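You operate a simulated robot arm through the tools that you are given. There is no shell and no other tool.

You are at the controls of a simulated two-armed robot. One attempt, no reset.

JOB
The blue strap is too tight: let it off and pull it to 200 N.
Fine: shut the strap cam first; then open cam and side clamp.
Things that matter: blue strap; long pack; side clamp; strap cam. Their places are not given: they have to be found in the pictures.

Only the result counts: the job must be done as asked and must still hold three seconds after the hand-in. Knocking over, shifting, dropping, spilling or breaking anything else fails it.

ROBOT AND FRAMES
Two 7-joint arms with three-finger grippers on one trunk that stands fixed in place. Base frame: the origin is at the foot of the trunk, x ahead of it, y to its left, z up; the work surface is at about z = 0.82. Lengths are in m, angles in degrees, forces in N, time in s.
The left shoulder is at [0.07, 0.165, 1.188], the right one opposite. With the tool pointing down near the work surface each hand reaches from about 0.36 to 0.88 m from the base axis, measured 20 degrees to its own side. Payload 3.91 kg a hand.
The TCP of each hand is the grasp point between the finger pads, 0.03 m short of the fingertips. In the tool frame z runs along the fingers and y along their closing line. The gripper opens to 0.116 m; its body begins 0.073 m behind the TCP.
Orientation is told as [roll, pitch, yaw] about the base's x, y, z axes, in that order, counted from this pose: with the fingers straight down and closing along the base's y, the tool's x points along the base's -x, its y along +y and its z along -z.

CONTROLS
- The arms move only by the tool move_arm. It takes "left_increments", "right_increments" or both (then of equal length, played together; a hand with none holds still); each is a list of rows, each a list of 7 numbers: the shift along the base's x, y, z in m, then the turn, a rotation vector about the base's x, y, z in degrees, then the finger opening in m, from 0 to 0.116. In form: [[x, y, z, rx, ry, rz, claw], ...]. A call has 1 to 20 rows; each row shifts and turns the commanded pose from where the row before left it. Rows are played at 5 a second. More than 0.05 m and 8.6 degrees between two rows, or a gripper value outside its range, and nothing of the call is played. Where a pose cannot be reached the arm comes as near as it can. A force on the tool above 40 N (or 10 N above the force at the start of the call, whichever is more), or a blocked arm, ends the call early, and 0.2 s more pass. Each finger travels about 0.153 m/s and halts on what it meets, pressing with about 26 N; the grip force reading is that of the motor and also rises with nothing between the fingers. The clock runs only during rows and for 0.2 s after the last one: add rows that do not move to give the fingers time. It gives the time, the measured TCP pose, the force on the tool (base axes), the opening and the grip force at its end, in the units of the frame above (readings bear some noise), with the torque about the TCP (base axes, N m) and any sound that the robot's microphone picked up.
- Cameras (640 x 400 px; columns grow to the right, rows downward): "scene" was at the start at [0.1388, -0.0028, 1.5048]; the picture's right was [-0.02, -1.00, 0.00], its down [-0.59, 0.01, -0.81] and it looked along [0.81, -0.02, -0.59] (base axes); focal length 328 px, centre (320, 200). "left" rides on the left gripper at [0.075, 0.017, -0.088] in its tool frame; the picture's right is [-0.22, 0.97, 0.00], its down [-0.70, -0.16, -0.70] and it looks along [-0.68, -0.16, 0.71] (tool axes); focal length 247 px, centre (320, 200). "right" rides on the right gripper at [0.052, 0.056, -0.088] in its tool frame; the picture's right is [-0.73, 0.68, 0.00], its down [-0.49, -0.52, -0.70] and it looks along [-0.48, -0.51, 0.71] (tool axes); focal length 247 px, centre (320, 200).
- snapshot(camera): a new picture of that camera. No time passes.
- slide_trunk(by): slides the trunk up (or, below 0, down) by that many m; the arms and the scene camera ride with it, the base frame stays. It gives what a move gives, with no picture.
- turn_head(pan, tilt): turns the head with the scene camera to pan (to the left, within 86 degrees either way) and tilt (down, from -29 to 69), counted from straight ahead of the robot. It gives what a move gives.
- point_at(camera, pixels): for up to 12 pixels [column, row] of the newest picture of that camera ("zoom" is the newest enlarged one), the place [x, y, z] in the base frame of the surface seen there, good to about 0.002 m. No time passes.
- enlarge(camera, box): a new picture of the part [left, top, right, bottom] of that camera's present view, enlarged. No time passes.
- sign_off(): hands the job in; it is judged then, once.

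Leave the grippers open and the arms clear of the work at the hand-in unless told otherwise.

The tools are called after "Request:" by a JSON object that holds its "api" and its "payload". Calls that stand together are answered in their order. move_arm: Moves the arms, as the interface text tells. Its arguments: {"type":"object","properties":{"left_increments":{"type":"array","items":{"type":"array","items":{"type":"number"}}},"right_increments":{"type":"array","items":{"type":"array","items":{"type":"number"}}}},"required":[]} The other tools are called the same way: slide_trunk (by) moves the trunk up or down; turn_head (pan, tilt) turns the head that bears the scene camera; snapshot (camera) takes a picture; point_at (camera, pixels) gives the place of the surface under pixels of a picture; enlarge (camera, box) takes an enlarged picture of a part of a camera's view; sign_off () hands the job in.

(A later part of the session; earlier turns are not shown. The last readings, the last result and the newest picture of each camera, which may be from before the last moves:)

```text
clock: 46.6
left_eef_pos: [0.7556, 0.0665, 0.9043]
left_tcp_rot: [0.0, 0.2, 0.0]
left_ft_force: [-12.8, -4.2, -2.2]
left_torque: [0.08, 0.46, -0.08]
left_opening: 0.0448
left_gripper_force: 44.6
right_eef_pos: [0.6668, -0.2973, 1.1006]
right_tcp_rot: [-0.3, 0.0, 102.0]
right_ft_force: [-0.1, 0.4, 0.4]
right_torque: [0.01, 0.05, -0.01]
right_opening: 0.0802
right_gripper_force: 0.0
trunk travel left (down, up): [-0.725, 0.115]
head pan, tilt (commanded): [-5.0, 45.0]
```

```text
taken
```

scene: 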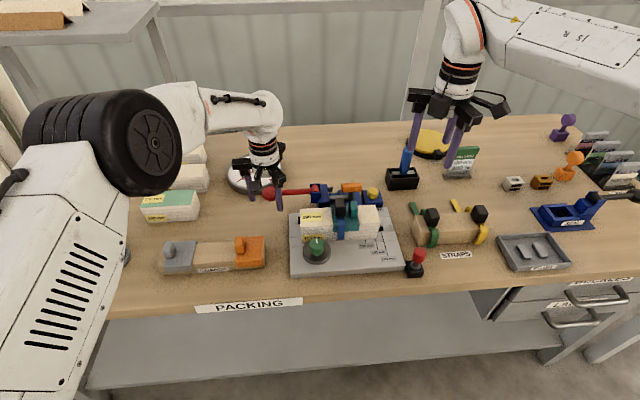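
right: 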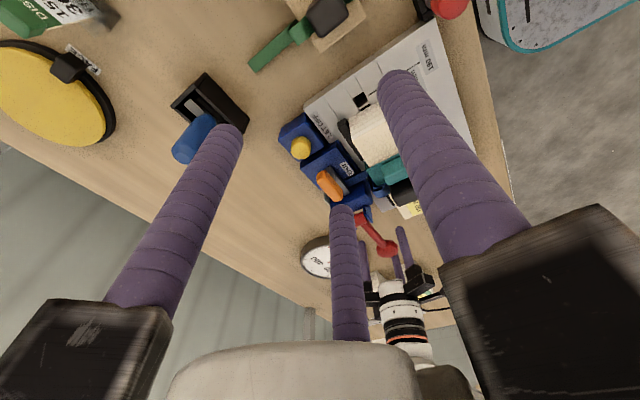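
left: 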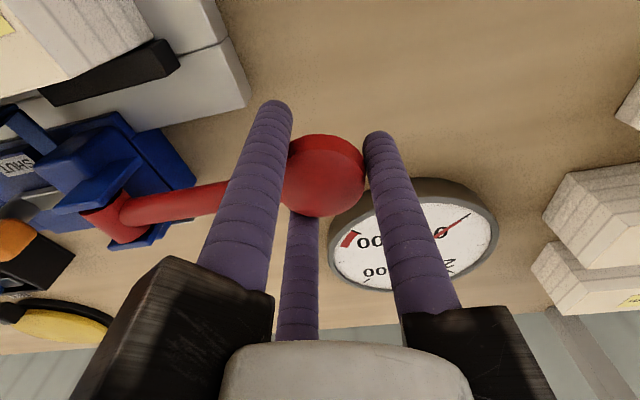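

Gripped (opening 0.045). The needle at (455,225) in the left picture is at 0. I now lift the lever gently by 8° along its arc and look at the gauge.

Request:
{"api": "move_arm", "payload": {"left_increments": [[-0.002, -0.0006, 0.0083, 4, 0, 0, 0.03], [0, -0.0012, 0.0083, 4, 0, 0, 0.03], [0, 0, 0, 0, 0, 0, 0.03]]}}

Request:
{"api": "snapshot", "payload": {"camera": "left"}}

Request:
{"api": "enlarge", "payload": {"camera": "right", "box": [290, 190, 460, 300]}}

```text
clock: 47.4
left_eef_pos: [0.7565, 0.0627, 0.9251]
left_tcp_rot: [7.9, -0.2, -0.2]
left_ft_force: [-12.8, -11.1, 5.1]
left_torque: [-0.69, 0.25, -0.04]
left_opening: 0.0429
left_gripper_force: 39.6
right_eef_pos: [0.6662, -0.2974, 1.1006]
right_tcp_rot: [-0.4, 0.0, 101.9]
right_ft_force: [0.1, -0.3, -0.1]
right_torque: [-0.06, 0.0, 0.02]
right_opening: 0.0801
right_gripper_force: 0.0
trunk travel left (down, up): [-0.725, 0.115]
head pan, tilt (commanded): [-5.0, 45.0]
```

```text
taken
```

left: 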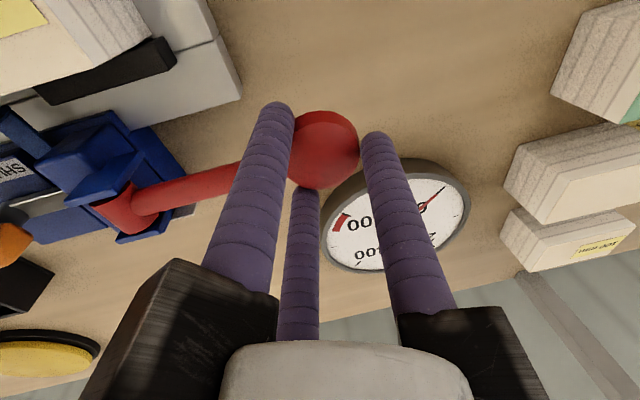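

```text
3.64 times, centred on (375, 245) of right
```

zoom: 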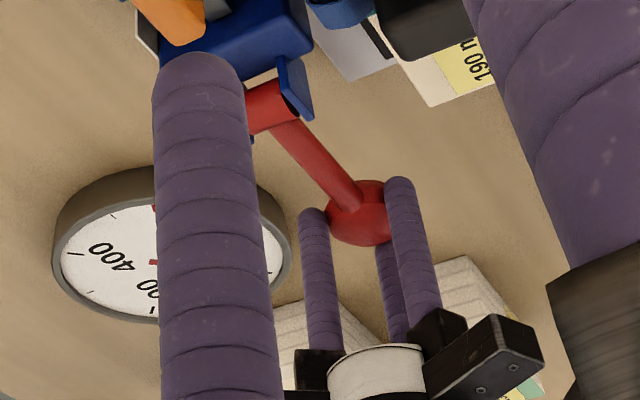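

The lever follows upward. I zoom the gauge in the left picture.

Request:
{"api": "enlarge", "payload": {"camera": "left", "box": [310, 150, 480, 280]}}

Request:
{"api": "enlarge", "payload": {"camera": "scene", "box": [215, 140, 330, 220]}}

```text
3.08 times, centred on (395, 215) of left
```

zoom: 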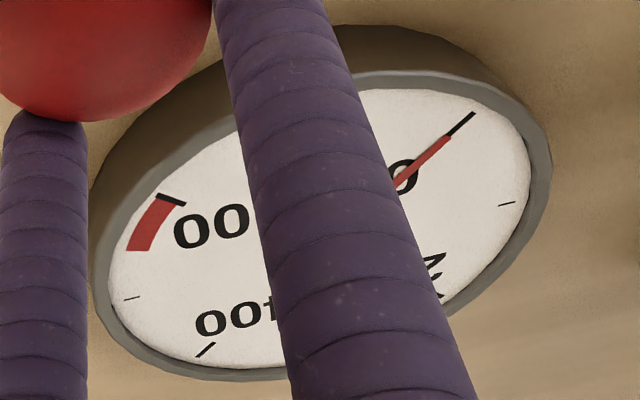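

```text
5.00 times, centred on (272, 180) of scene
```

zoom: 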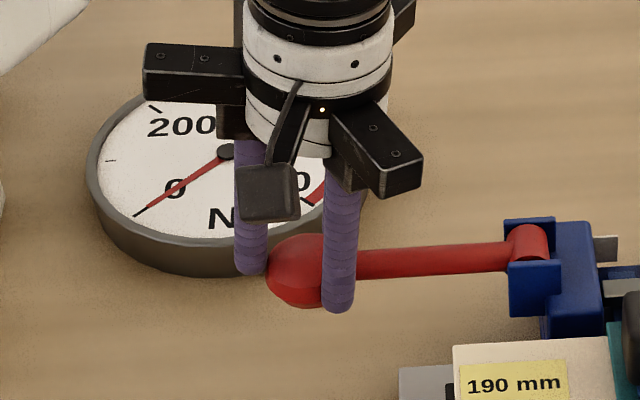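

Gauge still at 0; the scene camera sees its left half. I continue the arc to 24°.

Request:
{"api": "move_arm", "payload": {"left_increments": [[0, -0.0018, 0.0081, 4, 0, 0, 0.03], [0, -0.0023, 0.008, 4, 0, 0, 0.03], [0, -0.003, 0.0078, 4, 0, 0, 0.03], [0, -0.0034, 0.0077, 4, 0, 0, 0.03], [0, 0, 0, 0, 0, 0, 0.03]]}}

Request:
{"api": "enlarge", "payload": {"camera": "scene", "box": [205, 120, 345, 220]}}

Request:
{"api": "snapshot", "payload": {"camera": "left"}}

```text
clock: 48.6
left_eef_pos: [0.7553, 0.0577, 0.9518]
left_tcp_rot: [24.0, 0.1, 0.1]
left_ft_force: [0.1, -0.5, -0.3]
left_torque: [0.0, 0.0, -0.01]
left_opening: 0.0301
left_gripper_force: 0.0
right_eef_pos: [0.6684, -0.2958, 1.0995]
right_tcp_rot: [-0.4, 0.1, 102.0]
right_ft_force: [-0.1, -0.6, 0.4]
right_torque: [-0.02, -0.03, -0.03]
right_opening: 0.08
right_gripper_force: 0.1
trunk travel left (down, up): [-0.725, 0.115]
head pan, tilt (commanded): [-5.0, 45.0]
```

```text
4.00 times, centred on (275, 170) of scene
```

zoom: 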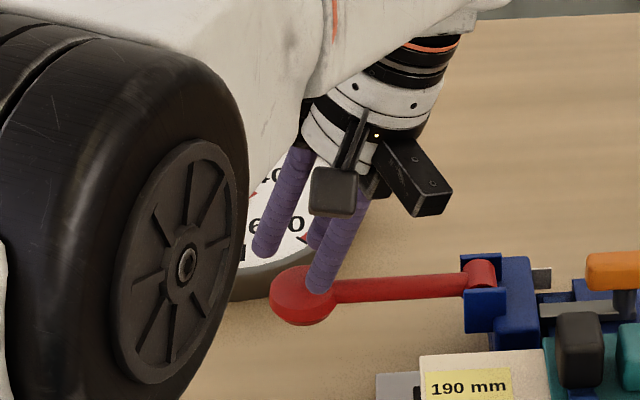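

```text
taken
```

left: 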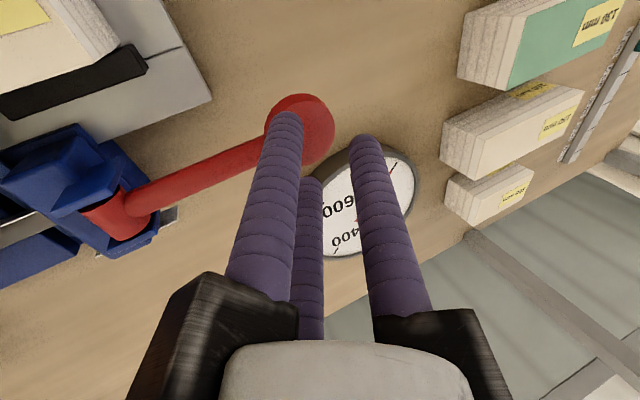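

The knob slipped out and the lever fell back to horizontal. I check the gauge in the left picture.

Request:
{"api": "enlarge", "payload": {"camera": "left", "box": [240, 80, 440, 270]}}

Request:
{"api": "enlarge", "payload": {"camera": "right", "box": [290, 190, 460, 300]}}

```text
2.11 times, centred on (340, 175) of left
```

zoom: 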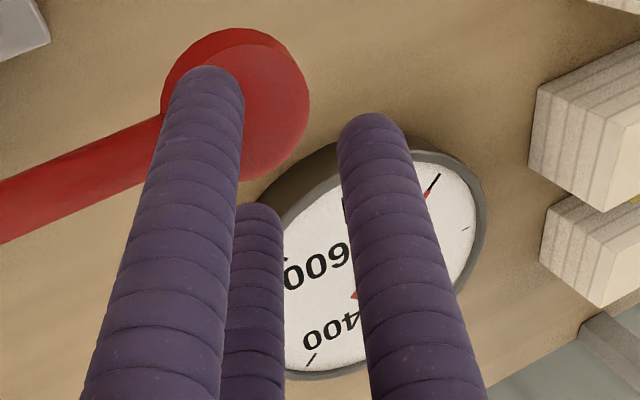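

```text
3.64 times, centred on (375, 245) of right
```

zoom: 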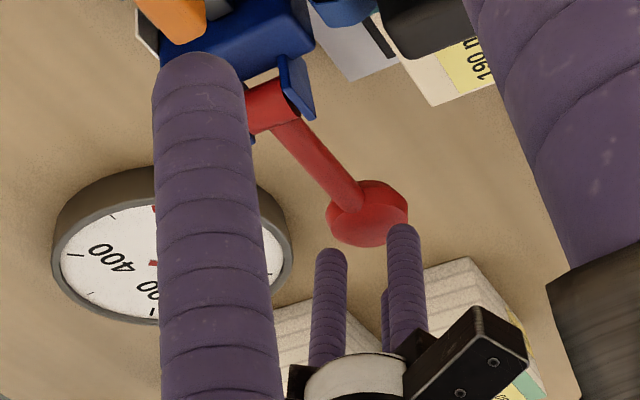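

The gauge remains at 0 N. The friction grip from above isn't enough, so I'll grip the knob from the outside with the hand tilted (roll about -60°), so that one finger is underneath it. First I check the space there: green pack, packs, guards block, gauge rim.

Request:
{"api": "snapshot", "payload": {"camera": "left"}}

Request:
{"api": "point_at", "payload": {"camera": "left", "pixels": [[500, 40], [462, 40], [510, 85], [600, 20], [500, 115], [440, 145], [510, 160], [450, 185], [365, 255], [405, 170], [400, 215]]}}

Request:
{"api": "snapshot", "payload": {"camera": "scene"}}

Request:
{"api": "point_at", "payload": {"camera": "scene", "pixels": [[245, 242], [262, 245], [240, 255], [200, 255], [165, 240], [165, 270], [310, 215], [300, 225]]}}

```text
taken
```

left: 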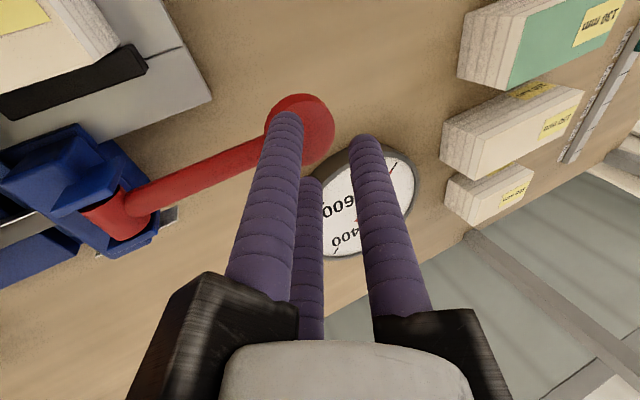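

```text
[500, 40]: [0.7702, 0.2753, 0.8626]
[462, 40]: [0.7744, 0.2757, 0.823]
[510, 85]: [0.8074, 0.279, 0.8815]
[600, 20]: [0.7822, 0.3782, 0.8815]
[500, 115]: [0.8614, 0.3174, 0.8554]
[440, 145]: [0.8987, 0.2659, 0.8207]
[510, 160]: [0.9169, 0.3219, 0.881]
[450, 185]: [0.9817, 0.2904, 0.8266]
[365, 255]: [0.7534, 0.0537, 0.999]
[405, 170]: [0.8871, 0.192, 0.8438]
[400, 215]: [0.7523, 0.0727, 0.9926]
```

```text
taken
```

scene: 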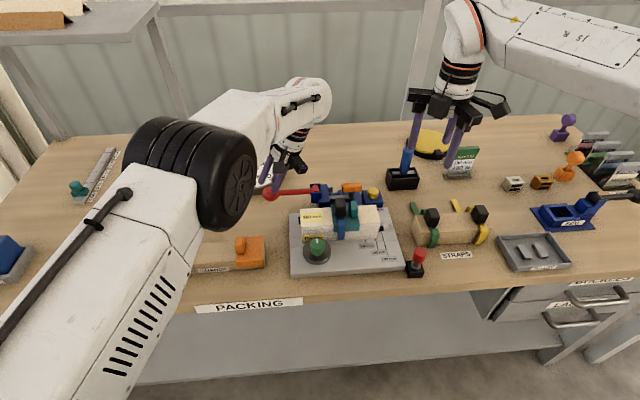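

```text
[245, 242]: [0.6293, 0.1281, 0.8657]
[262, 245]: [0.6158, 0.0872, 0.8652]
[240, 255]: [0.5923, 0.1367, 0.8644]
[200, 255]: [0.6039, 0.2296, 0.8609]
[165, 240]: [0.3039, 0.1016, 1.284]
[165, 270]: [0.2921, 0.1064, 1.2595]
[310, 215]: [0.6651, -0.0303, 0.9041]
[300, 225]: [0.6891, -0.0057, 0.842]
```

Green pack starts at y 0.276 (top 0.8815), guards block at x < 0.64: there's room. I raise the left hand, open it, roll it to -50° while moving left, and stop at a standoff 0.1 m from the knob along the finger direction.

Request:
{"api": "move_arm", "payload": {"left_increments": [[0, 0, 0.045, 0, 0, 0, 0.05], [0, 0, 0.045, 0, 0, 0, 0.08], [0, 0.013, 0, -8.2, 0, 0, 0.08], [0, 0.013, 0, -8.2, 0, 0, 0.08], [0, 0.013, 0, -8.2, 0, 0, 0.08], [0, 0.013, 0, -8.2, 0, 0, 0.08], [0, 0.013, 0, -8.2, 0, 0, 0.08], [0, 0.013, 0, -8.2, 0, 0, 0.08], [0, 0.013, 0, -8.2, 0, 0, 0.08], [0, 0.013, 0, -8.2, 0, 0, 0.08], [0.002, 0.013, 0, -8.4, 0, 0, 0.08], [0, 0, 0, 0, 0, 0, 0.08], [0, 0, 0, 0, 0, 0, 0.08]]}}

Request:
{"api": "snapshot", "payload": {"camera": "scene"}}

Request:
{"api": "snapshot", "payload": {"camera": "left"}}

```text
clock: 51.4
left_eef_pos: [0.7588, 0.1733, 1.0428]
left_tcp_rot: [-50.1, -0.1, -0.1]
left_ft_force: [0.2, -0.3, -0.6]
left_torque: [0.01, 0.0, -0.01]
left_opening: 0.0802
left_gripper_force: 0.1
right_eef_pos: [0.6677, -0.2963, 1.0992]
right_tcp_rot: [-0.3, 0.1, 102.0]
right_ft_force: [0.3, -0.2, 0.2]
right_torque: [-0.01, -0.02, 0.02]
right_opening: 0.0799
right_gripper_force: 0.0
trunk travel left (down, up): [-0.725, 0.115]
head pan, tilt (commanded): [-5.0, 45.0]
```

```text
taken
```

scene: 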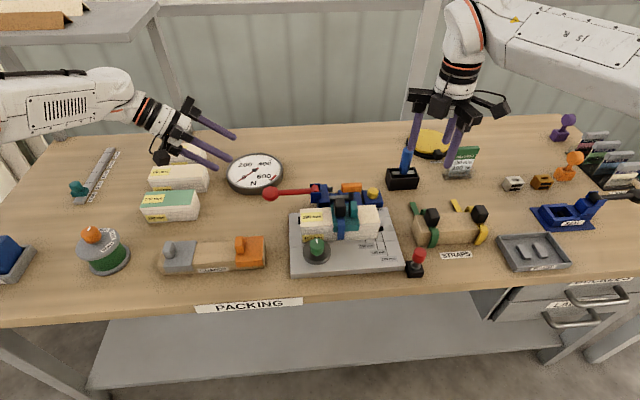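

```text
taken
```

left: 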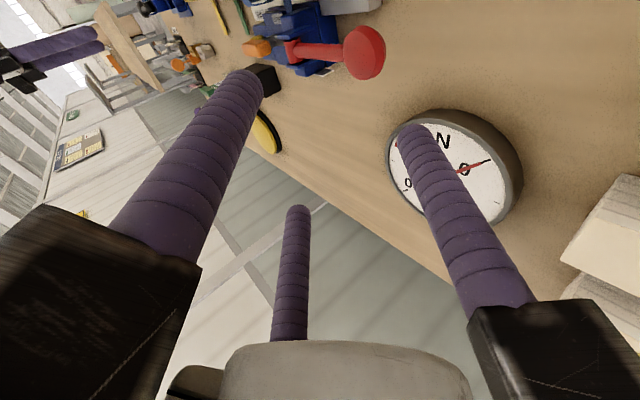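

Everything is clear and the scene camera now sees both gauge (0 N) and lever. I lower to the standoff and slide in along the finger direction half way.

Request:
{"api": "move_arm", "payload": {"left_increments": [[0, -0.0143, -0.0385, 0, 0, 0, 0.08], [-0.001, -0.0143, -0.0385, 0, 0, 0, 0.08], [0, -0.0192, -0.0161, 0, 0, 0, 0.08], [0, -0.0192, -0.0161, 0, 0, 0, 0.08], [0, 0, 0, 0, 0, 0, 0.08]]}}

Request:
{"api": "snapshot", "payload": {"camera": "left"}}

Request:
{"api": "enlarge", "payload": {"camera": "scene", "box": [180, 110, 340, 220]}}

```text
clock: 52.6
left_eef_pos: [0.7564, 0.1071, 0.9338]
left_tcp_rot: [-50.1, 0.1, 0.0]
left_ft_force: [-0.2, 0.9, -0.3]
left_torque: [0.03, 0.02, 0.04]
left_opening: 0.0799
left_gripper_force: 0.1
right_eef_pos: [0.6684, -0.2967, 1.0998]
right_tcp_rot: [-0.3, 0.2, 102.0]
right_ft_force: [-0.6, 0.3, 0.1]
right_torque: [-0.02, -0.02, 0.01]
right_opening: 0.0798
right_gripper_force: 0.0
trunk travel left (down, up): [-0.725, 0.115]
head pan, tilt (commanded): [-5.0, 45.0]
```

```text
taken
```

left: 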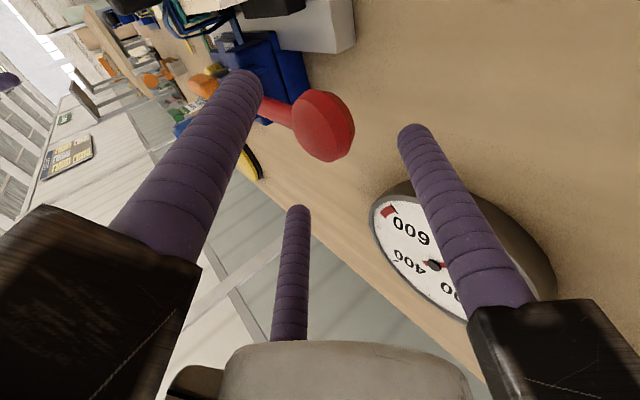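

```text
3.64 times, centred on (260, 165) of scene
```

zoom: 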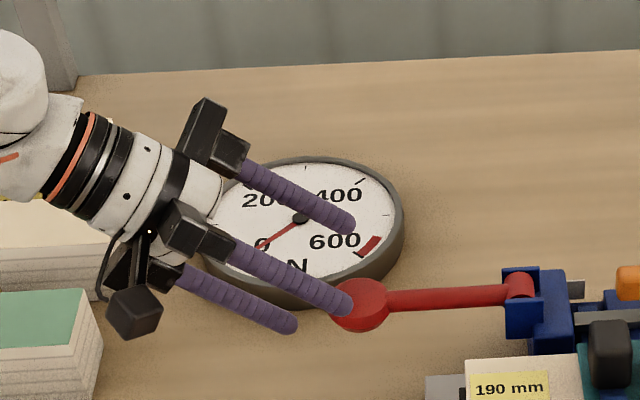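

Good approach. I slide in the remaining 0.05 m.

Request:
{"api": "move_arm", "payload": {"left_increments": [[0, -0.013, -0.0109, 0, 0, 0, 0.08], [0, -0.013, -0.0109, 0, 0, 0, 0.08], [0, -0.0125, -0.0105, 0, 0, 0, 0.08], [0, 0, 0, 0, 0, 0, 0.08]]}}

Request:
{"api": "snapshot", "payload": {"camera": "left"}}

Request:
{"api": "enlarge", "payload": {"camera": "scene", "box": [180, 110, 340, 220]}}

```text
clock: 53.6
left_eef_pos: [0.7551, 0.0674, 0.9011]
left_tcp_rot: [-50.1, 0.1, -0.2]
left_ft_force: [-0.1, 0.3, 0.1]
left_torque: [0.02, 0.01, 0.01]
left_opening: 0.0802
left_gripper_force: 0.0
right_eef_pos: [0.6676, -0.2953, 1.0989]
right_tcp_rot: [-0.4, 0.2, 102.0]
right_ft_force: [-0.3, 0.1, 0.3]
right_torque: [0.01, 0.02, 0.01]
right_opening: 0.0799
right_gripper_force: 0.1
trunk travel left (down, up): [-0.725, 0.115]
head pan, tilt (commanded): [-5.0, 45.0]
```

```text
taken
```

left: 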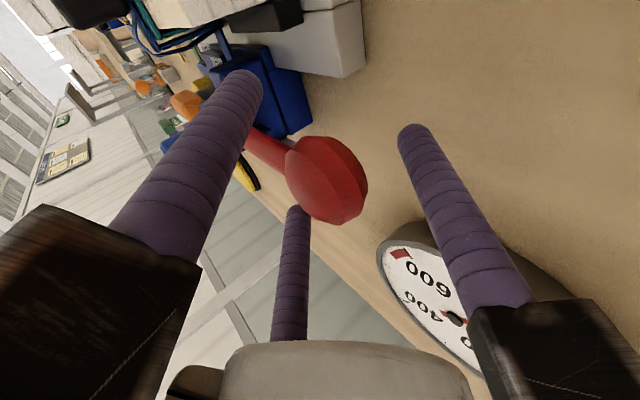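

```text
3.64 times, centred on (260, 165) of scene
```

zoom: 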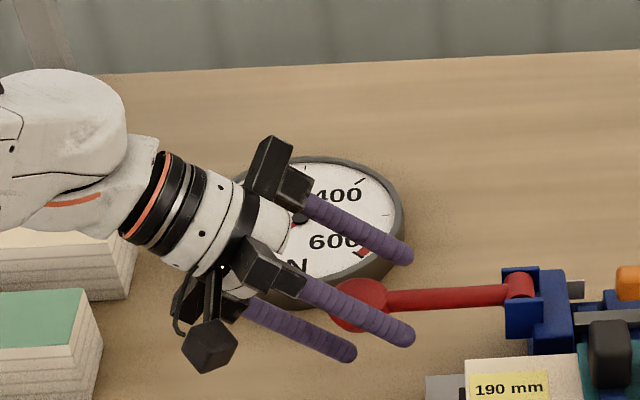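

The knob lies inside the cage of the three fingers. I close on it.

Request:
{"api": "move_arm", "payload": {"left_increments": [[0, 0, 0, 0, 0, 0, 0.06], [0, 0, 0, 0, 0, 0, 0.05], [0, 0, 0, 0, 0, 0, 0.04], [0, 0, 0, 0, 0, 0, 0.03], [0, 0, 0, 0, 0, 0, 0.03]]}}

Request:
{"api": "snapshot", "payload": {"camera": "left"}}

Request:
{"api": "enlarge", "payload": {"camera": "scene", "box": [180, 110, 340, 220]}}

```text
clock: 54.8
left_eef_pos: [0.7544, 0.0669, 0.9007]
left_tcp_rot: [-50.0, 0.1, -0.1]
left_ft_force: [-1.4, 1.9, -3.3]
left_torque: [0.02, -0.06, 0.14]
left_opening: 0.0414
left_gripper_force: 44.6
right_eef_pos: [0.6688, -0.2968, 1.0991]
right_tcp_rot: [-0.2, 0.1, 102.0]
right_ft_force: [-0.4, 0.0, 0.6]
right_torque: [0.0, -0.01, 0.0]
right_opening: 0.08
right_gripper_force: 0.0
trunk travel left (down, up): [-0.725, 0.115]
head pan, tilt (commanded): [-5.0, 45.0]
```

```text
taken
```

left: 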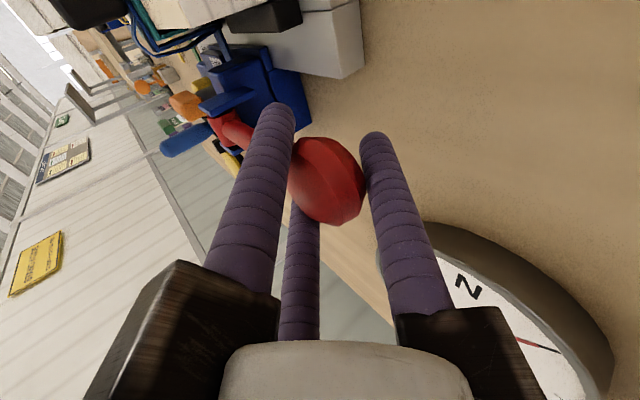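

```text
3.64 times, centred on (260, 165) of scene
```

zoom: 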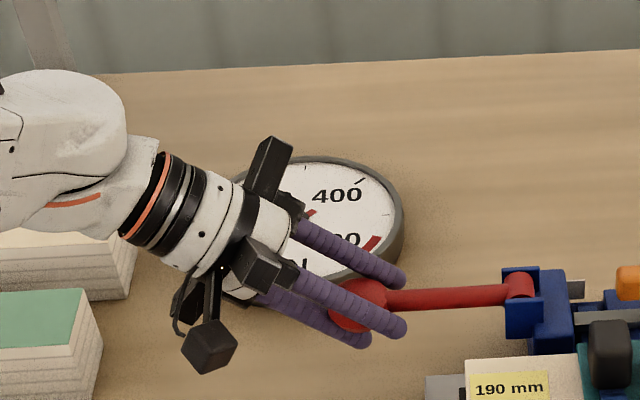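

A clean grip (opening 0.041, small forces). Now I raise the lever along its arc by 16°, rolling the hand along.

Request:
{"api": "move_arm", "payload": {"left_increments": [[0, -0.0003, 0.0083, 4, 0, 0, 0.03], [0, -0.0009, 0.0083, 4, 0, 0, 0.03], [0, -0.0014, 0.0082, 4, 0, 0, 0.03], [0, -0.002, 0.0081, 4, 0, 0, 0.03], [0, 0, 0, 0, 0, 0, 0.03]]}}

Request:
{"api": "enlarge", "payload": {"camera": "scene", "box": [180, 110, 340, 220]}}

Request:
{"api": "snapshot", "payload": {"camera": "left"}}

```text
clock: 55.4
left_eef_pos: [0.7539, 0.068, 0.903]
left_tcp_rot: [-42.9, 0.8, -0.2]
left_ft_force: [14.5, -1.2, -17.7]
left_torque: [-0.18, -0.55, 0.31]
left_opening: 0.0422
left_gripper_force: 45.2
right_eef_pos: [0.6712, -0.2963, 1.0974]
right_tcp_rot: [-0.1, 0.0, 101.9]
right_ft_force: [0.6, -0.7, -0.9]
right_torque: [0.04, -0.01, -0.01]
right_opening: 0.0802
right_gripper_force: 0.3
trunk travel left (down, up): [-0.725, 0.115]
head pan, tilt (commanded): [-5.0, 45.0]
stopped in row 2 (left hand): the force on the tool passed its limit at 44 N (the readings are from after the stop); the commanded pose is now the measured one
```

```text
3.64 times, centred on (260, 165) of scene
```

zoom: 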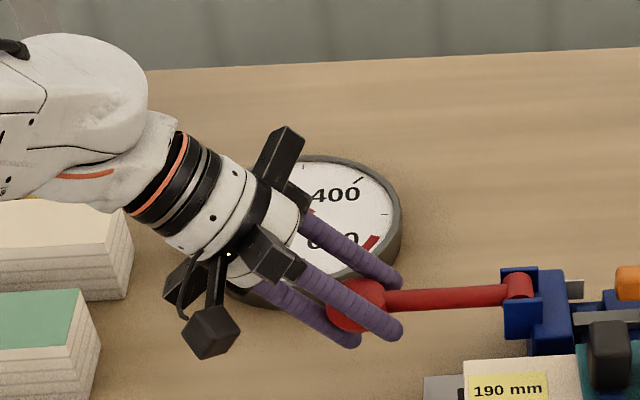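

```text
taken
```

left: 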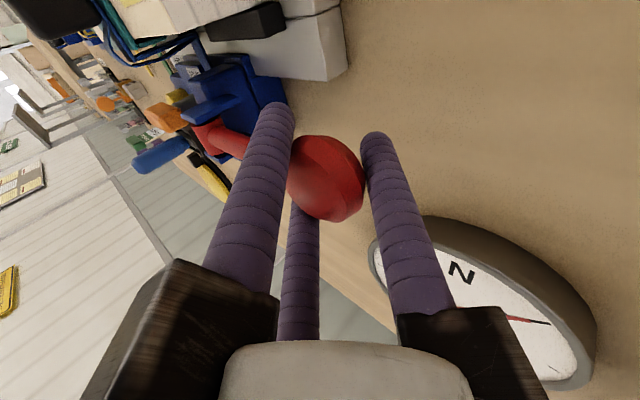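

The lever did not rise: the force passed 44 N with almost no motion. So up may be the wrong way for this lever. I'll look closely at the hub and fork before trying anything else.

Request:
{"api": "enlarge", "payload": {"camera": "left", "box": [160, 50, 300, 190]}}

Request:
{"api": "enlarge", "payload": {"camera": "scene", "box": [290, 170, 360, 215]}}

Request:
{"api": "enlarge", "payload": {"camera": "right", "box": [310, 160, 420, 270]}}

```text
2.86 times, centred on (230, 120) of left
```

zoom: 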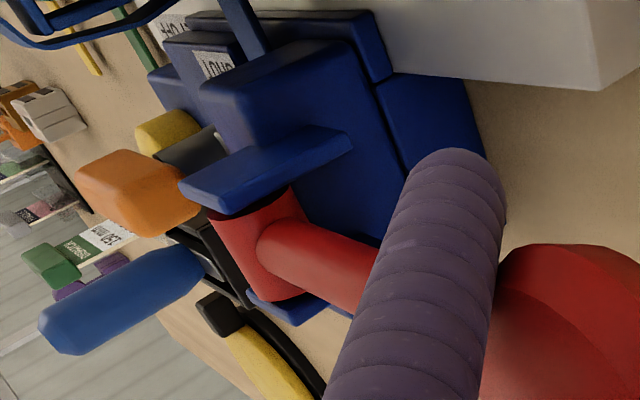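

```text
8.89 times, centred on (325, 192) of scene
```

zoom: 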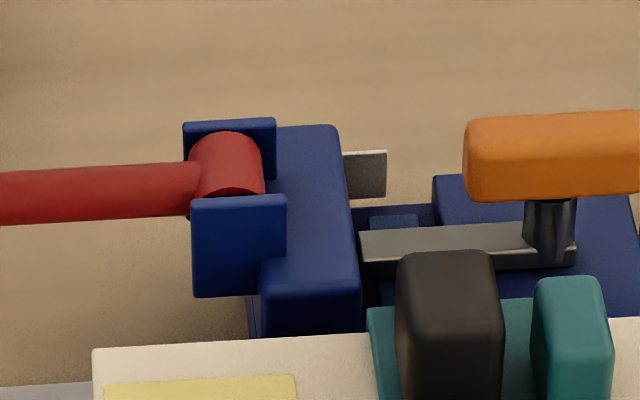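

```text
3.64 times, centred on (365, 215) of right
```

zoom: 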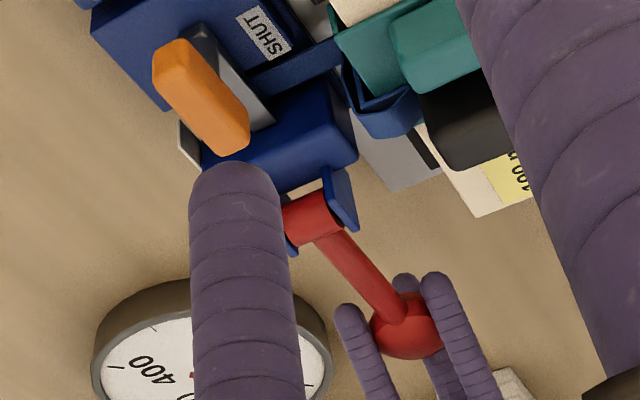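

The hub's axis is along x, so the lever swings up/down. Going up is blocked, so I test gently downward a few millimetres with the present grip.

Request:
{"api": "move_arm", "payload": {"left_increments": [[0, 0, -0.003, -2, 0, 0, 0.03], [0, 0, -0.004, -2, 0, 0, 0.03], [0, 0, -0.004, -2, 0, 0, 0.03], [0, 0, 0, 0, 0, 0, 0.03]]}}

Request:
{"api": "enlarge", "payload": {"camera": "scene", "box": [180, 110, 340, 220]}}

```text
clock: 56.4
left_eef_pos: [0.7553, 0.07, 0.8972]
left_tcp_rot: [-49.3, 0.6, -0.2]
left_ft_force: [23.7, 6.0, 5.7]
left_torque: [-0.53, -0.2, -0.09]
left_opening: 0.0419
left_gripper_force: 44.8
right_eef_pos: [0.6697, -0.2953, 1.0983]
right_tcp_rot: [-0.1, 0.1, 102.0]
right_ft_force: [0.1, 0.4, 0.1]
right_torque: [-0.02, -0.01, -0.01]
right_opening: 0.0801
right_gripper_force: 0.0
trunk travel left (down, up): [-0.725, 0.115]
head pan, tilt (commanded): [-5.0, 45.0]
```

```text
3.64 times, centred on (260, 165) of scene
```

zoom: 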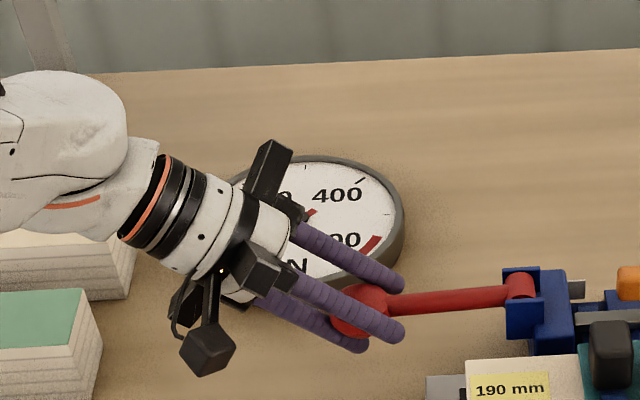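

It moves down with little resistance (about 6 N). I continue downward along the arc and check the gauge; also relieving the 24 N sideways force by shifting +x slightly.

Request:
{"api": "move_arm", "payload": {"left_increments": [[0.002, 0, -0.004, -2, 0, 0, 0.03], [0.001, -0.0003, -0.004, -2, 0, 0, 0.03], [0, -0.0003, -0.004, -2, 0, 0, 0.03], [0, 0, 0, 0, 0, 0, 0.03]]}}

Request:
{"api": "enlarge", "payload": {"camera": "scene", "box": [180, 110, 340, 220]}}

Request:
{"api": "snapshot", "payload": {"camera": "left"}}

```text
clock: 57.4
left_eef_pos: [0.7543, 0.0677, 0.8841]
left_tcp_rot: [-55.2, 0.6, -0.5]
left_ft_force: [15.2, 7.1, 9.4]
left_torque: [-0.67, 0.08, 0.0]
left_opening: 0.042
left_gripper_force: 45.4
right_eef_pos: [0.6695, -0.2956, 1.0991]
right_tcp_rot: [-0.2, 0.1, 102.0]
right_ft_force: [-0.4, 0.3, 0.7]
right_torque: [0.0, 0.02, -0.01]
right_opening: 0.08
right_gripper_force: 0.1
trunk travel left (down, up): [-0.725, 0.115]
head pan, tilt (commanded): [-5.0, 45.0]
```

```text
3.64 times, centred on (260, 165) of scene
```

zoom: 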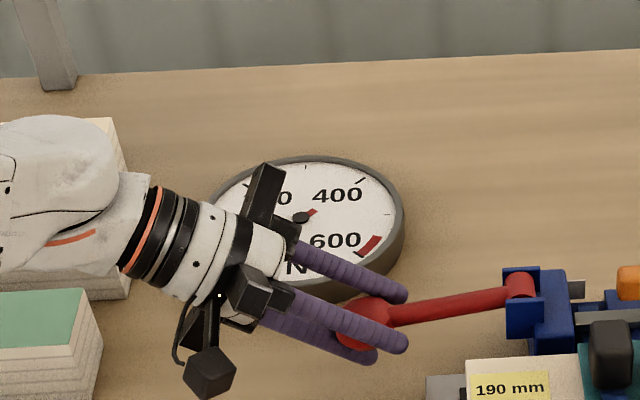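

```text
taken
```

left: 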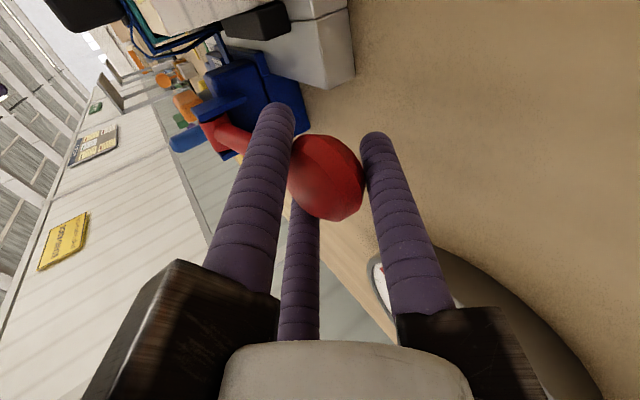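

The lever moves down easily: the pull stroke is downward. It's better to push it from above with closed fingers. I release and back out along the finger axis to see whether the lever springs back.

Request:
{"api": "move_arm", "payload": {"left_increments": [[0, 0, 0, 0, 0, 0, 0.06], [0, 0, 0, 0, 0, 0, 0.08], [0, 0.025, 0.0175, 0, 0, 0, 0.08], [0, 0.035, 0.0245, 0, 0, 0, 0.08], [0, 0.035, 0.0245, 0, 0, 0, 0.08], [0, 0, 0.04, 0, 0, 0, 0.08], [0, 0, 0.04, 0, 0, 0, 0.08], [0, 0, 0, 0, 0, 0, 0.08]]}}

Request:
{"api": "enlarge", "payload": {"camera": "scene", "box": [180, 110, 340, 220]}}

```text
clock: 59.2
left_eef_pos: [0.7555, 0.1645, 1.029]
left_tcp_rot: [-55.1, 0.7, -0.5]
left_ft_force: [-0.9, 1.0, -0.2]
left_torque: [-0.04, 0.03, -0.01]
left_opening: 0.08
left_gripper_force: 0.0
right_eef_pos: [0.6687, -0.2957, 1.0991]
right_tcp_rot: [-0.2, 0.1, 102.0]
right_ft_force: [0.1, -0.9, 0.2]
right_torque: [-0.02, 0.01, -0.01]
right_opening: 0.0801
right_gripper_force: 0.1
trunk travel left (down, up): [-0.725, 0.115]
head pan, tilt (commanded): [-5.0, 45.0]
```

```text
3.64 times, centred on (260, 165) of scene
```

zoom: 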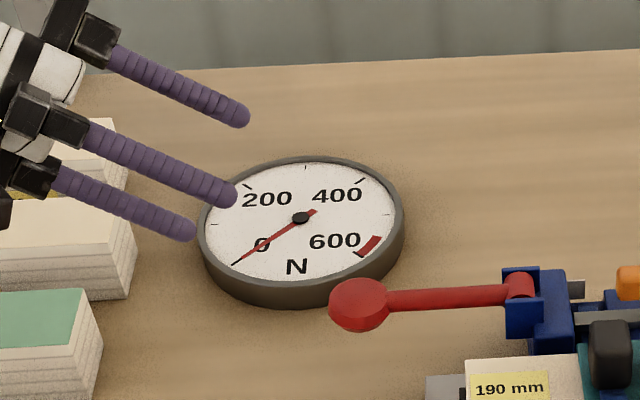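

The lever sprang back up and the gauge stays at 0: the short stroke gave no pull; it needs a fuller down stroke. I bring the left hand upright above the knob with fingers closed, and turn the right hand 10° more so its camera has an unobstructed gauge view.

Request:
{"api": "move_arm", "payload": {"left_increments": [[0, -0.012, 0, 7.9, 0, 0, 0.05], [0, -0.012, 0, 7.9, 0, 0, 0.02], [0, -0.012, 0, 7.9, 0, 0, 0.0], [0, -0.012, 0, 7.9, 0, 0, 0.0], [0, -0.012, 0, 7.9, 0, 0, 0.0], [0, -0.018, 0, 7.9, 0, 0, 0.0], [0.001, -0.0185, 0, 7.7, -0.6, 0.5, 0.0], [0, 0, -0.03, 0, 0, 0, 0.0], [0, 0, -0.03, 0, 0, 0, 0.0], [0, 0, 0, 0, 0, 0, 0.0]], "right_increments": [[0, 0, 0, 0, 0, 5, 0.08], [0, 0, 0, 0, 0, 5, 0.08], [0, 0, 0, 0, 0, 0, 0.08], [0, 0, 0, 0, 0, 0, 0.08], [0, 0, 0, 0, 0, 0, 0.08], [0, 0, 0, 0, 0, 0, 0.08], [0, 0, 0, 0, 0, 0, 0.08], [0, 0, 0, 0, 0, 0, 0.08], [0, 0, 0, 0, 0, 0, 0.08], [0, 0, 0, 0, 0, 0, 0.08]]}}

Request:
{"api": "snapshot", "payload": {"camera": "right"}}

Request:
{"api": "snapshot", "payload": {"camera": "left"}}

Request:
{"api": "enlarge", "payload": {"camera": "scene", "box": [180, 110, 340, 220]}}

```text
clock: 61.4
left_eef_pos: [0.7554, 0.0652, 0.9686]
left_tcp_rot: [0.1, 0.0, 0.7]
left_ft_force: [-0.7, -0.5, 0.6]
left_torque: [-0.01, -0.01, 0.01]
left_opening: 0.0092
left_gripper_force: 26.4
right_eef_pos: [0.6674, -0.2965, 1.0987]
right_tcp_rot: [-0.3, 0.0, 112.1]
right_ft_force: [0.2, 0.8, 0.5]
right_torque: [-0.04, -0.03, 0.0]
right_opening: 0.0802
right_gripper_force: 0.1
trunk travel left (down, up): [-0.725, 0.115]
head pan, tilt (commanded): [-5.0, 45.0]
```

```text
taken
```

right: 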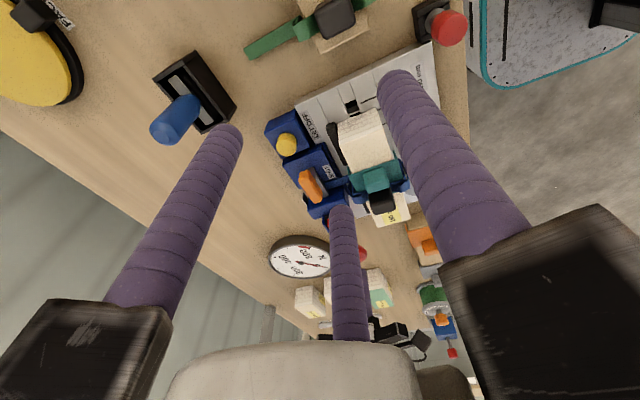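

```text
taken
```

left: 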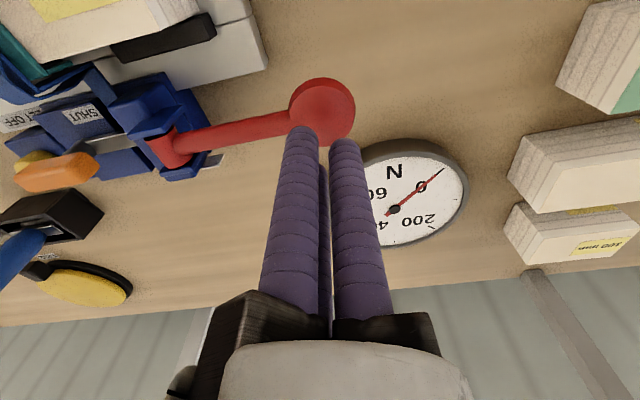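

```text
3.64 times, centred on (260, 165) of scene
```

zoom: 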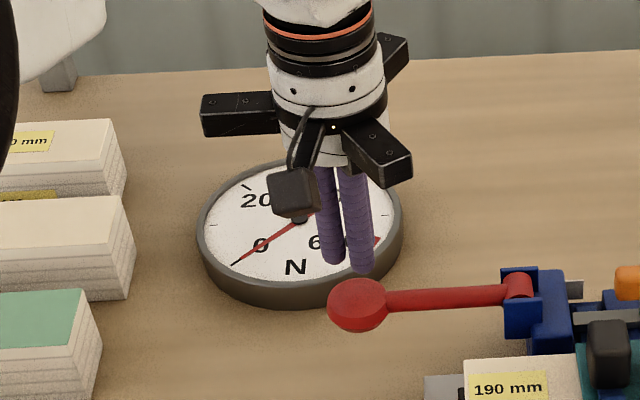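

All three cameras see the gauge (0 N). Now I push the knob down from above: first to touch and then about 0.04 m down along the arc.

Request:
{"api": "move_arm", "payload": {"left_increments": [[0, 0.002, -0.012, 0, 0, 0, 0.0], [0, 0, -0.012, 0, 0, 0, 0.0], [0, 0, -0.01, 0, 0, 0, 0.0], [0, -0.001, -0.01, 0, 0, 0, 0.0], [0, -0.002, -0.01, 0, 0, 0, 0.0], [0, -0.003, -0.01, 0, 0, 0, 0.0], [0, 0, 0, 0, 0, 0, 0.0]]}}

Request:
{"api": "enlarge", "payload": {"camera": "right", "box": [260, 190, 400, 290]}}

Request:
{"api": "snapshot", "payload": {"camera": "left"}}

Request:
{"api": "enlarge", "payload": {"camera": "scene", "box": [180, 110, 340, 220]}}

```text
clock: 63.0
left_eef_pos: [0.7562, 0.0631, 0.9075]
left_tcp_rot: [0.1, -0.2, 0.6]
left_ft_force: [0.2, 5.2, 15.8]
left_torque: [-0.02, 0.2, 0.04]
left_opening: 0.0093
left_gripper_force: 26.2
right_eef_pos: [0.6661, -0.296, 1.0996]
right_tcp_rot: [-0.3, 0.0, 112.0]
right_ft_force: [0.4, 0.0, -0.1]
right_torque: [0.06, 0.0, 0.0]
right_opening: 0.0799
right_gripper_force: 0.1
trunk travel left (down, up): [-0.725, 0.115]
head pan, tilt (commanded): [-5.0, 45.0]
```

```text
4.00 times, centred on (330, 240) of right
```

zoom: 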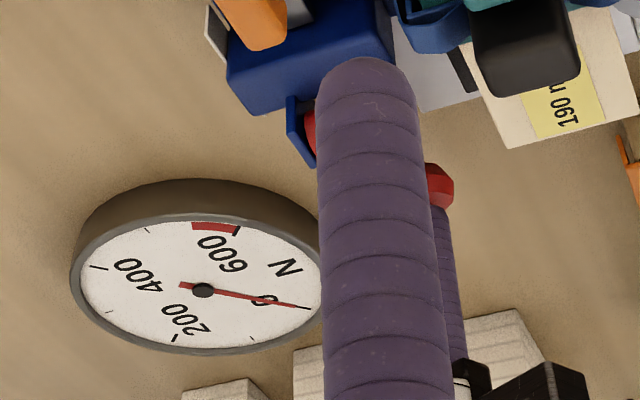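

```text
taken
```

left: 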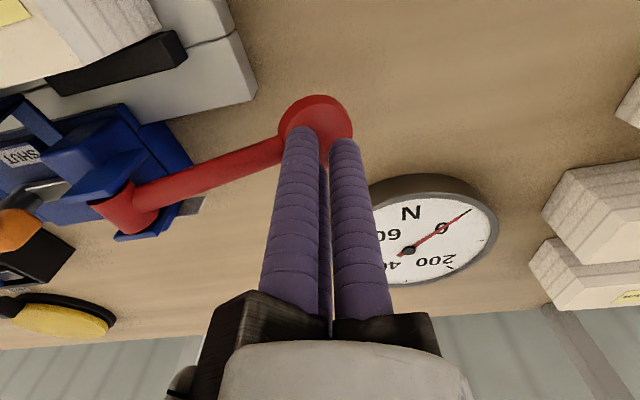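

```text
3.64 times, centred on (260, 165) of scene
```

zoom: 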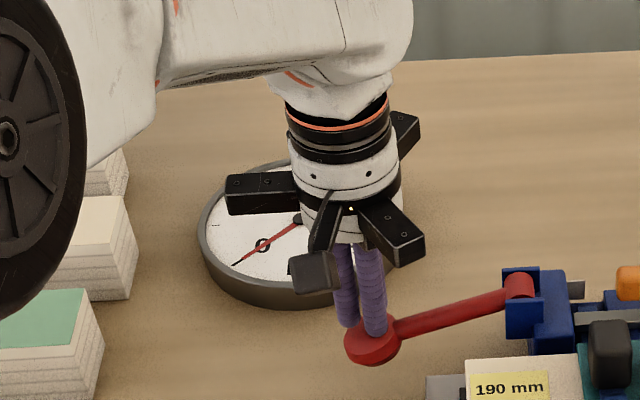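

The lever is about 17° down at 16 N, gauge still 0. I continue in small steps.

Request:
{"api": "move_arm", "payload": {"left_increments": [[0, -0.001, -0.005, 0, 0, 0, 0.0], [0, -0.002, -0.005, 0, 0, 0, 0.0], [0, 0, 0, 0, 0, 0, 0.0]]}}

Request:
{"api": "enlarge", "payload": {"camera": "right", "box": [260, 190, 400, 290]}}

Request:
{"api": "enlarge", "payload": {"camera": "left", "box": [260, 80, 510, 290]}}

```text
clock: 63.5
left_eef_pos: [0.758, 0.0615, 0.9086]
left_tcp_rot: [0.1, -0.8, 0.7]
left_ft_force: [-10.4, 6.6, 24.0]
left_torque: [0.0, 0.61, -0.16]
left_opening: 0.0092
left_gripper_force: 26.1
right_eef_pos: [0.6648, -0.2953, 1.1003]
right_tcp_rot: [-0.4, 0.0, 112.0]
right_ft_force: [-0.5, 0.0, 0.0]
right_torque: [-0.01, 0.01, -0.02]
right_opening: 0.08
right_gripper_force: 0.0
trunk travel left (down, up): [-0.725, 0.115]
head pan, tilt (commanded): [-5.0, 45.0]
stopped in row 2 (left hand): the force on the tool passed its limit at 44 N (the readings are from after the stop); the commanded pose is now the measured one
```

```text
4.00 times, centred on (330, 240) of right
```

zoom: 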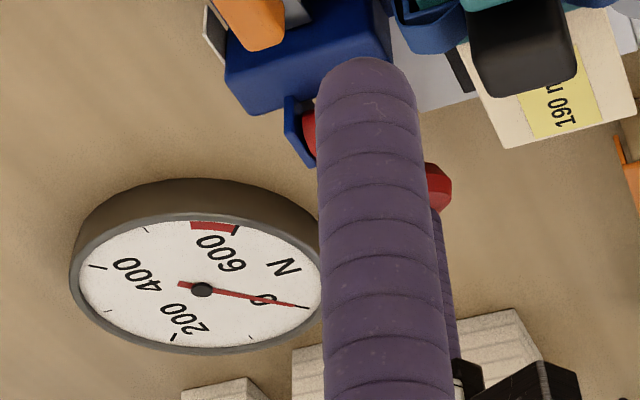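

```text
1.90 times, centred on (385, 185) of left
```

zoom: 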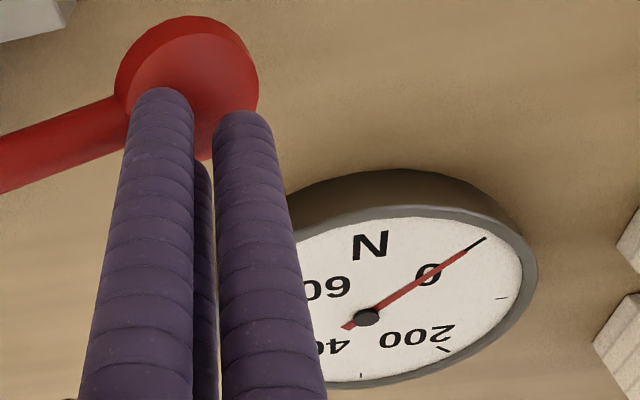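

The force rose sharply at about -18°: probably the stroke's end. I now lift off and watch whether the return stroke changes the gauge.

Request:
{"api": "move_arm", "payload": {"left_increments": [[0, 0, 0.015, 0, 0, 0, 0.0], [0, 0.002, 0.02, 0, 0, 0, 0.0], [0, 0.002, 0.025, 0, 0, 0, 0.0], [0, 0, 0, 0, 0, 0, 0.0], [0, 0, 0, 0, 0, 0, 0.0]]}}

Request:
{"api": "enlarge", "payload": {"camera": "right", "box": [260, 190, 400, 290]}}

Request:
{"api": "enlarge", "payload": {"camera": "scene", "box": [180, 110, 340, 220]}}

```text
clock: 64.7
left_eef_pos: [0.7593, 0.0662, 0.9643]
left_tcp_rot: [-0.1, -0.4, 0.7]
left_ft_force: [0.0, 0.3, -1.1]
left_torque: [-0.03, -0.02, 0.0]
left_opening: 0.009
left_gripper_force: 25.5
right_eef_pos: [0.6682, -0.2963, 1.0992]
right_tcp_rot: [-0.3, 0.1, 112.0]
right_ft_force: [0.1, -1.1, 0.6]
right_torque: [0.02, 0.02, 0.01]
right_opening: 0.0801
right_gripper_force: 0.1
trunk travel left (down, up): [-0.725, 0.115]
head pan, tilt (commanded): [-5.0, 45.0]
```

```text
4.00 times, centred on (330, 240) of right
```

zoom: 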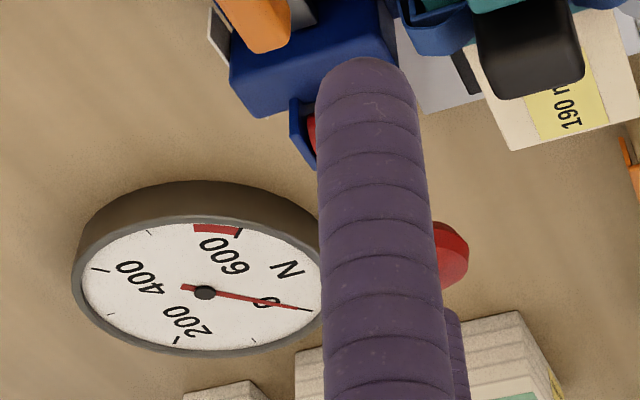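

```text
3.64 times, centred on (260, 165) of scene
```

zoom: 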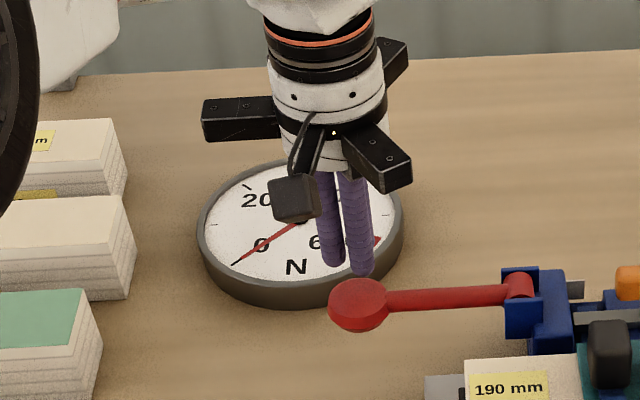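

Still 0 N after a full down-and-up stroke. Possibly the cam isn't fully shut. I measure the angle of the cam arm and its orange bar now.

Request:
{"api": "enlarge", "payload": {"camera": "scene", "box": [325, 170, 395, 215]}}

Request:
{"api": "point_at", "payload": {"camera": "zoom", "pixels": [[160, 170], [230, 160], [280, 160], [60, 245], [120, 243], [180, 240], [60, 230], [180, 225], [100, 225], [250, 175]]}}

```text
8.89 times, centred on (360, 192) of scene
```

zoom: 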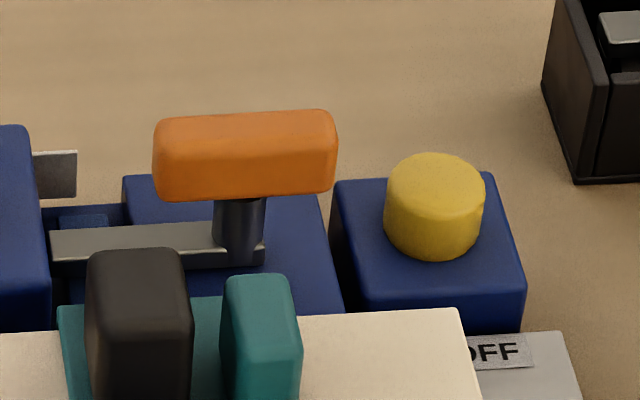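

```text
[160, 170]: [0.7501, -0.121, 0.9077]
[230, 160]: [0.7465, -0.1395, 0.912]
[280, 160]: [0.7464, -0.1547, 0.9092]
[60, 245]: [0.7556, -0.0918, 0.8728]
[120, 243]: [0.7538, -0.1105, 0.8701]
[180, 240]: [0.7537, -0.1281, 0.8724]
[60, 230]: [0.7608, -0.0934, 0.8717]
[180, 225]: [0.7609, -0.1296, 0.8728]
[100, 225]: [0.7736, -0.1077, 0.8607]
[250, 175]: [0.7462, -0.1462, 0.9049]
```

The cam arm is at about 90° within a few degrees. There might also be slack to take up first, so I try two more full strokes (down to just past the stop, about 25 N, then up) and look at the gauge.

Request:
{"api": "move_arm", "payload": {"left_increments": [[-0.001, 0, -0.025, 0, 0, 0, 0.0], [0, -0.002, -0.02, 0, 0, 0, 0.0], [0, -0.002, -0.014, 0, 0, 0, 0.0], [0, 0, 0, 0, 0, 0, 0.0], [0, 0.002, 0.014, 0, 0, 0, 0.0], [0, 0.002, 0.025, 0, 0, 0, 0.0], [0, 0, 0.01, 0, 0, 0, 0.0], [0, 0, 0, 0, 0, 0, 0.0], [0, 0, -0.015, 0, 0, 0, 0.0], [0, -0.002, -0.02, 0, 0, 0, 0.0], [0, -0.002, -0.014, 0, 0, 0, 0.0], [0, 0, 0, 0, 0, 0, 0.0], [0, 0.002, 0.014, 0, 0, 0, 0.0], [0, 0.002, 0.025, 0, 0, 0, 0.0], [0, 0, 0.015, 0, 0, 0, 0.0], [0, 0, 0, 0, 0, 0, 0.0]]}}

Request:
{"api": "enlarge", "payload": {"camera": "right", "box": [260, 190, 400, 290]}}

Request:
{"api": "enlarge", "payload": {"camera": "scene", "box": [200, 120, 400, 240]}}

```text
clock: 68.1
left_eef_pos: [0.7591, 0.065, 0.961]
left_tcp_rot: [0.0, -0.4, 0.6]
left_ft_force: [-0.8, 0.6, -0.3]
left_torque: [-0.02, -0.02, -0.04]
left_opening: 0.009
left_gripper_force: 26.4
right_eef_pos: [0.6683, -0.2969, 1.0989]
right_tcp_rot: [-0.3, 0.0, 111.9]
right_ft_force: [0.0, 0.1, 0.5]
right_torque: [-0.02, 0.0, 0.01]
right_opening: 0.0802
right_gripper_force: 0.0
trunk travel left (down, up): [-0.725, 0.115]
head pan, tilt (commanded): [-5.0, 45.0]
```

```text
4.00 times, centred on (330, 240) of right
```

zoom: 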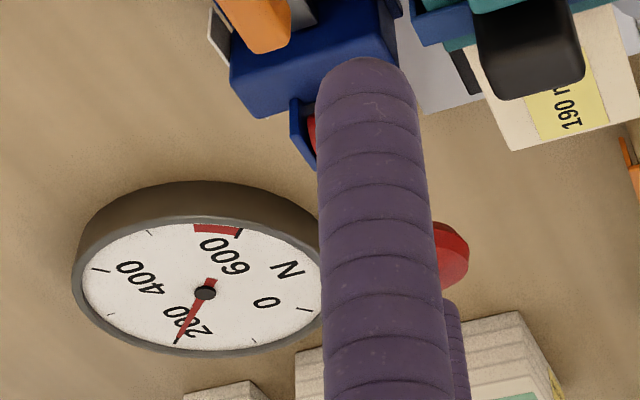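

```text
3.20 times, centred on (300, 180) of scene
```

zoom: 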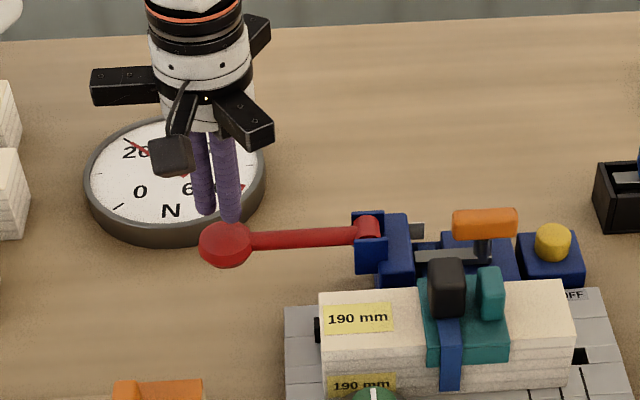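

The gauge jumped to about 200 N after two strokes. I raise the left hand and move it aside for an exact reading.

Request:
{"api": "move_arm", "payload": {"left_increments": [[0, 0.01, 0.04, 0, 0, 0, 0.0], [-0.01, 0.03, 0.035, 0, 0, 0, 0.02], [-0.02, 0.04, 0.02, 0, 0, 0, 0.06], [-0.02, 0.04, 0.02, 0, 0, 0, 0.1], [-0.02, 0.04, 0.02, 0, 0, 0, 0.1], [-0.02, 0.04, 0.02, 0, 0, 0, 0.1], [-0.02, 0.04, 0.02, 0, 0, 0, 0.1], [0, 0, 0, 0, 0, 0, 0.1]]}}

Request:
{"api": "snapshot", "payload": {"camera": "scene"}}

Request:
{"api": "enlarge", "payload": {"camera": "scene", "box": [220, 145, 290, 195]}}

Request:
{"api": "enlarge", "payload": {"camera": "right", "box": [265, 225, 345, 285]}}

```text
clock: 69.9
left_eef_pos: [0.6496, 0.3059, 1.1322]
left_tcp_rot: [0.1, -0.3, 0.7]
left_ft_force: [0.1, -0.4, -0.2]
left_torque: [-0.02, 0.0, -0.01]
left_opening: 0.0997
left_gripper_force: 0.1
right_eef_pos: [0.6686, -0.2982, 1.0983]
right_tcp_rot: [-0.2, -0.1, 112.0]
right_ft_force: [-0.9, 0.1, 0.5]
right_torque: [0.03, 0.02, -0.03]
right_opening: 0.0798
right_gripper_force: 0.1
trunk travel left (down, up): [-0.725, 0.115]
head pan, tilt (commanded): [-5.0, 45.0]
```

```text
taken
```

scene: 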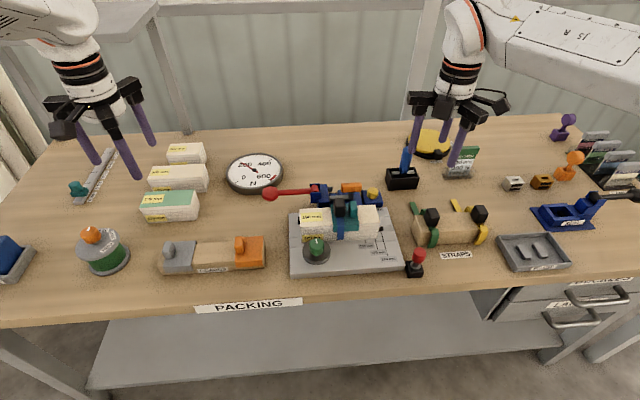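

```text
8.00 times, centred on (255, 170) of scene
```

zoom: 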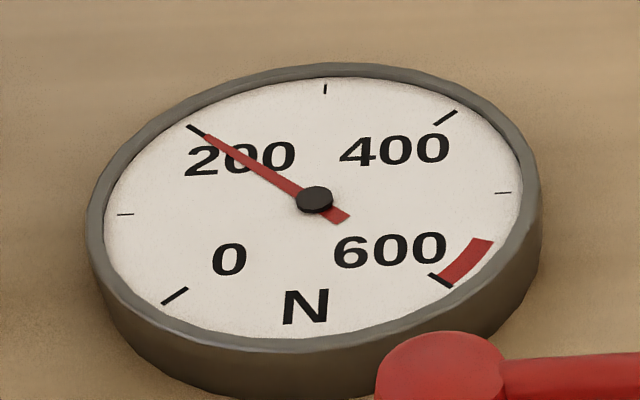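

```text
6.67 times, centred on (305, 255) of right
```

zoom: 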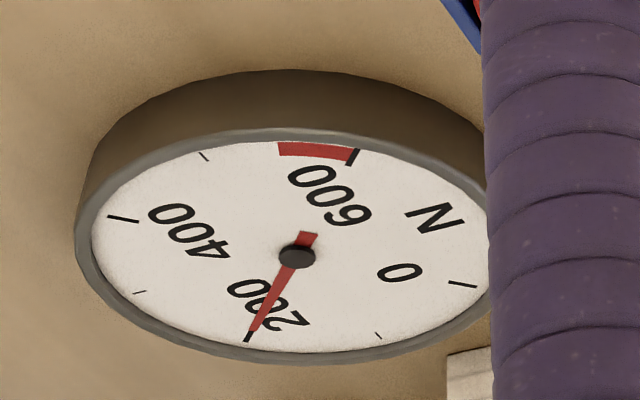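

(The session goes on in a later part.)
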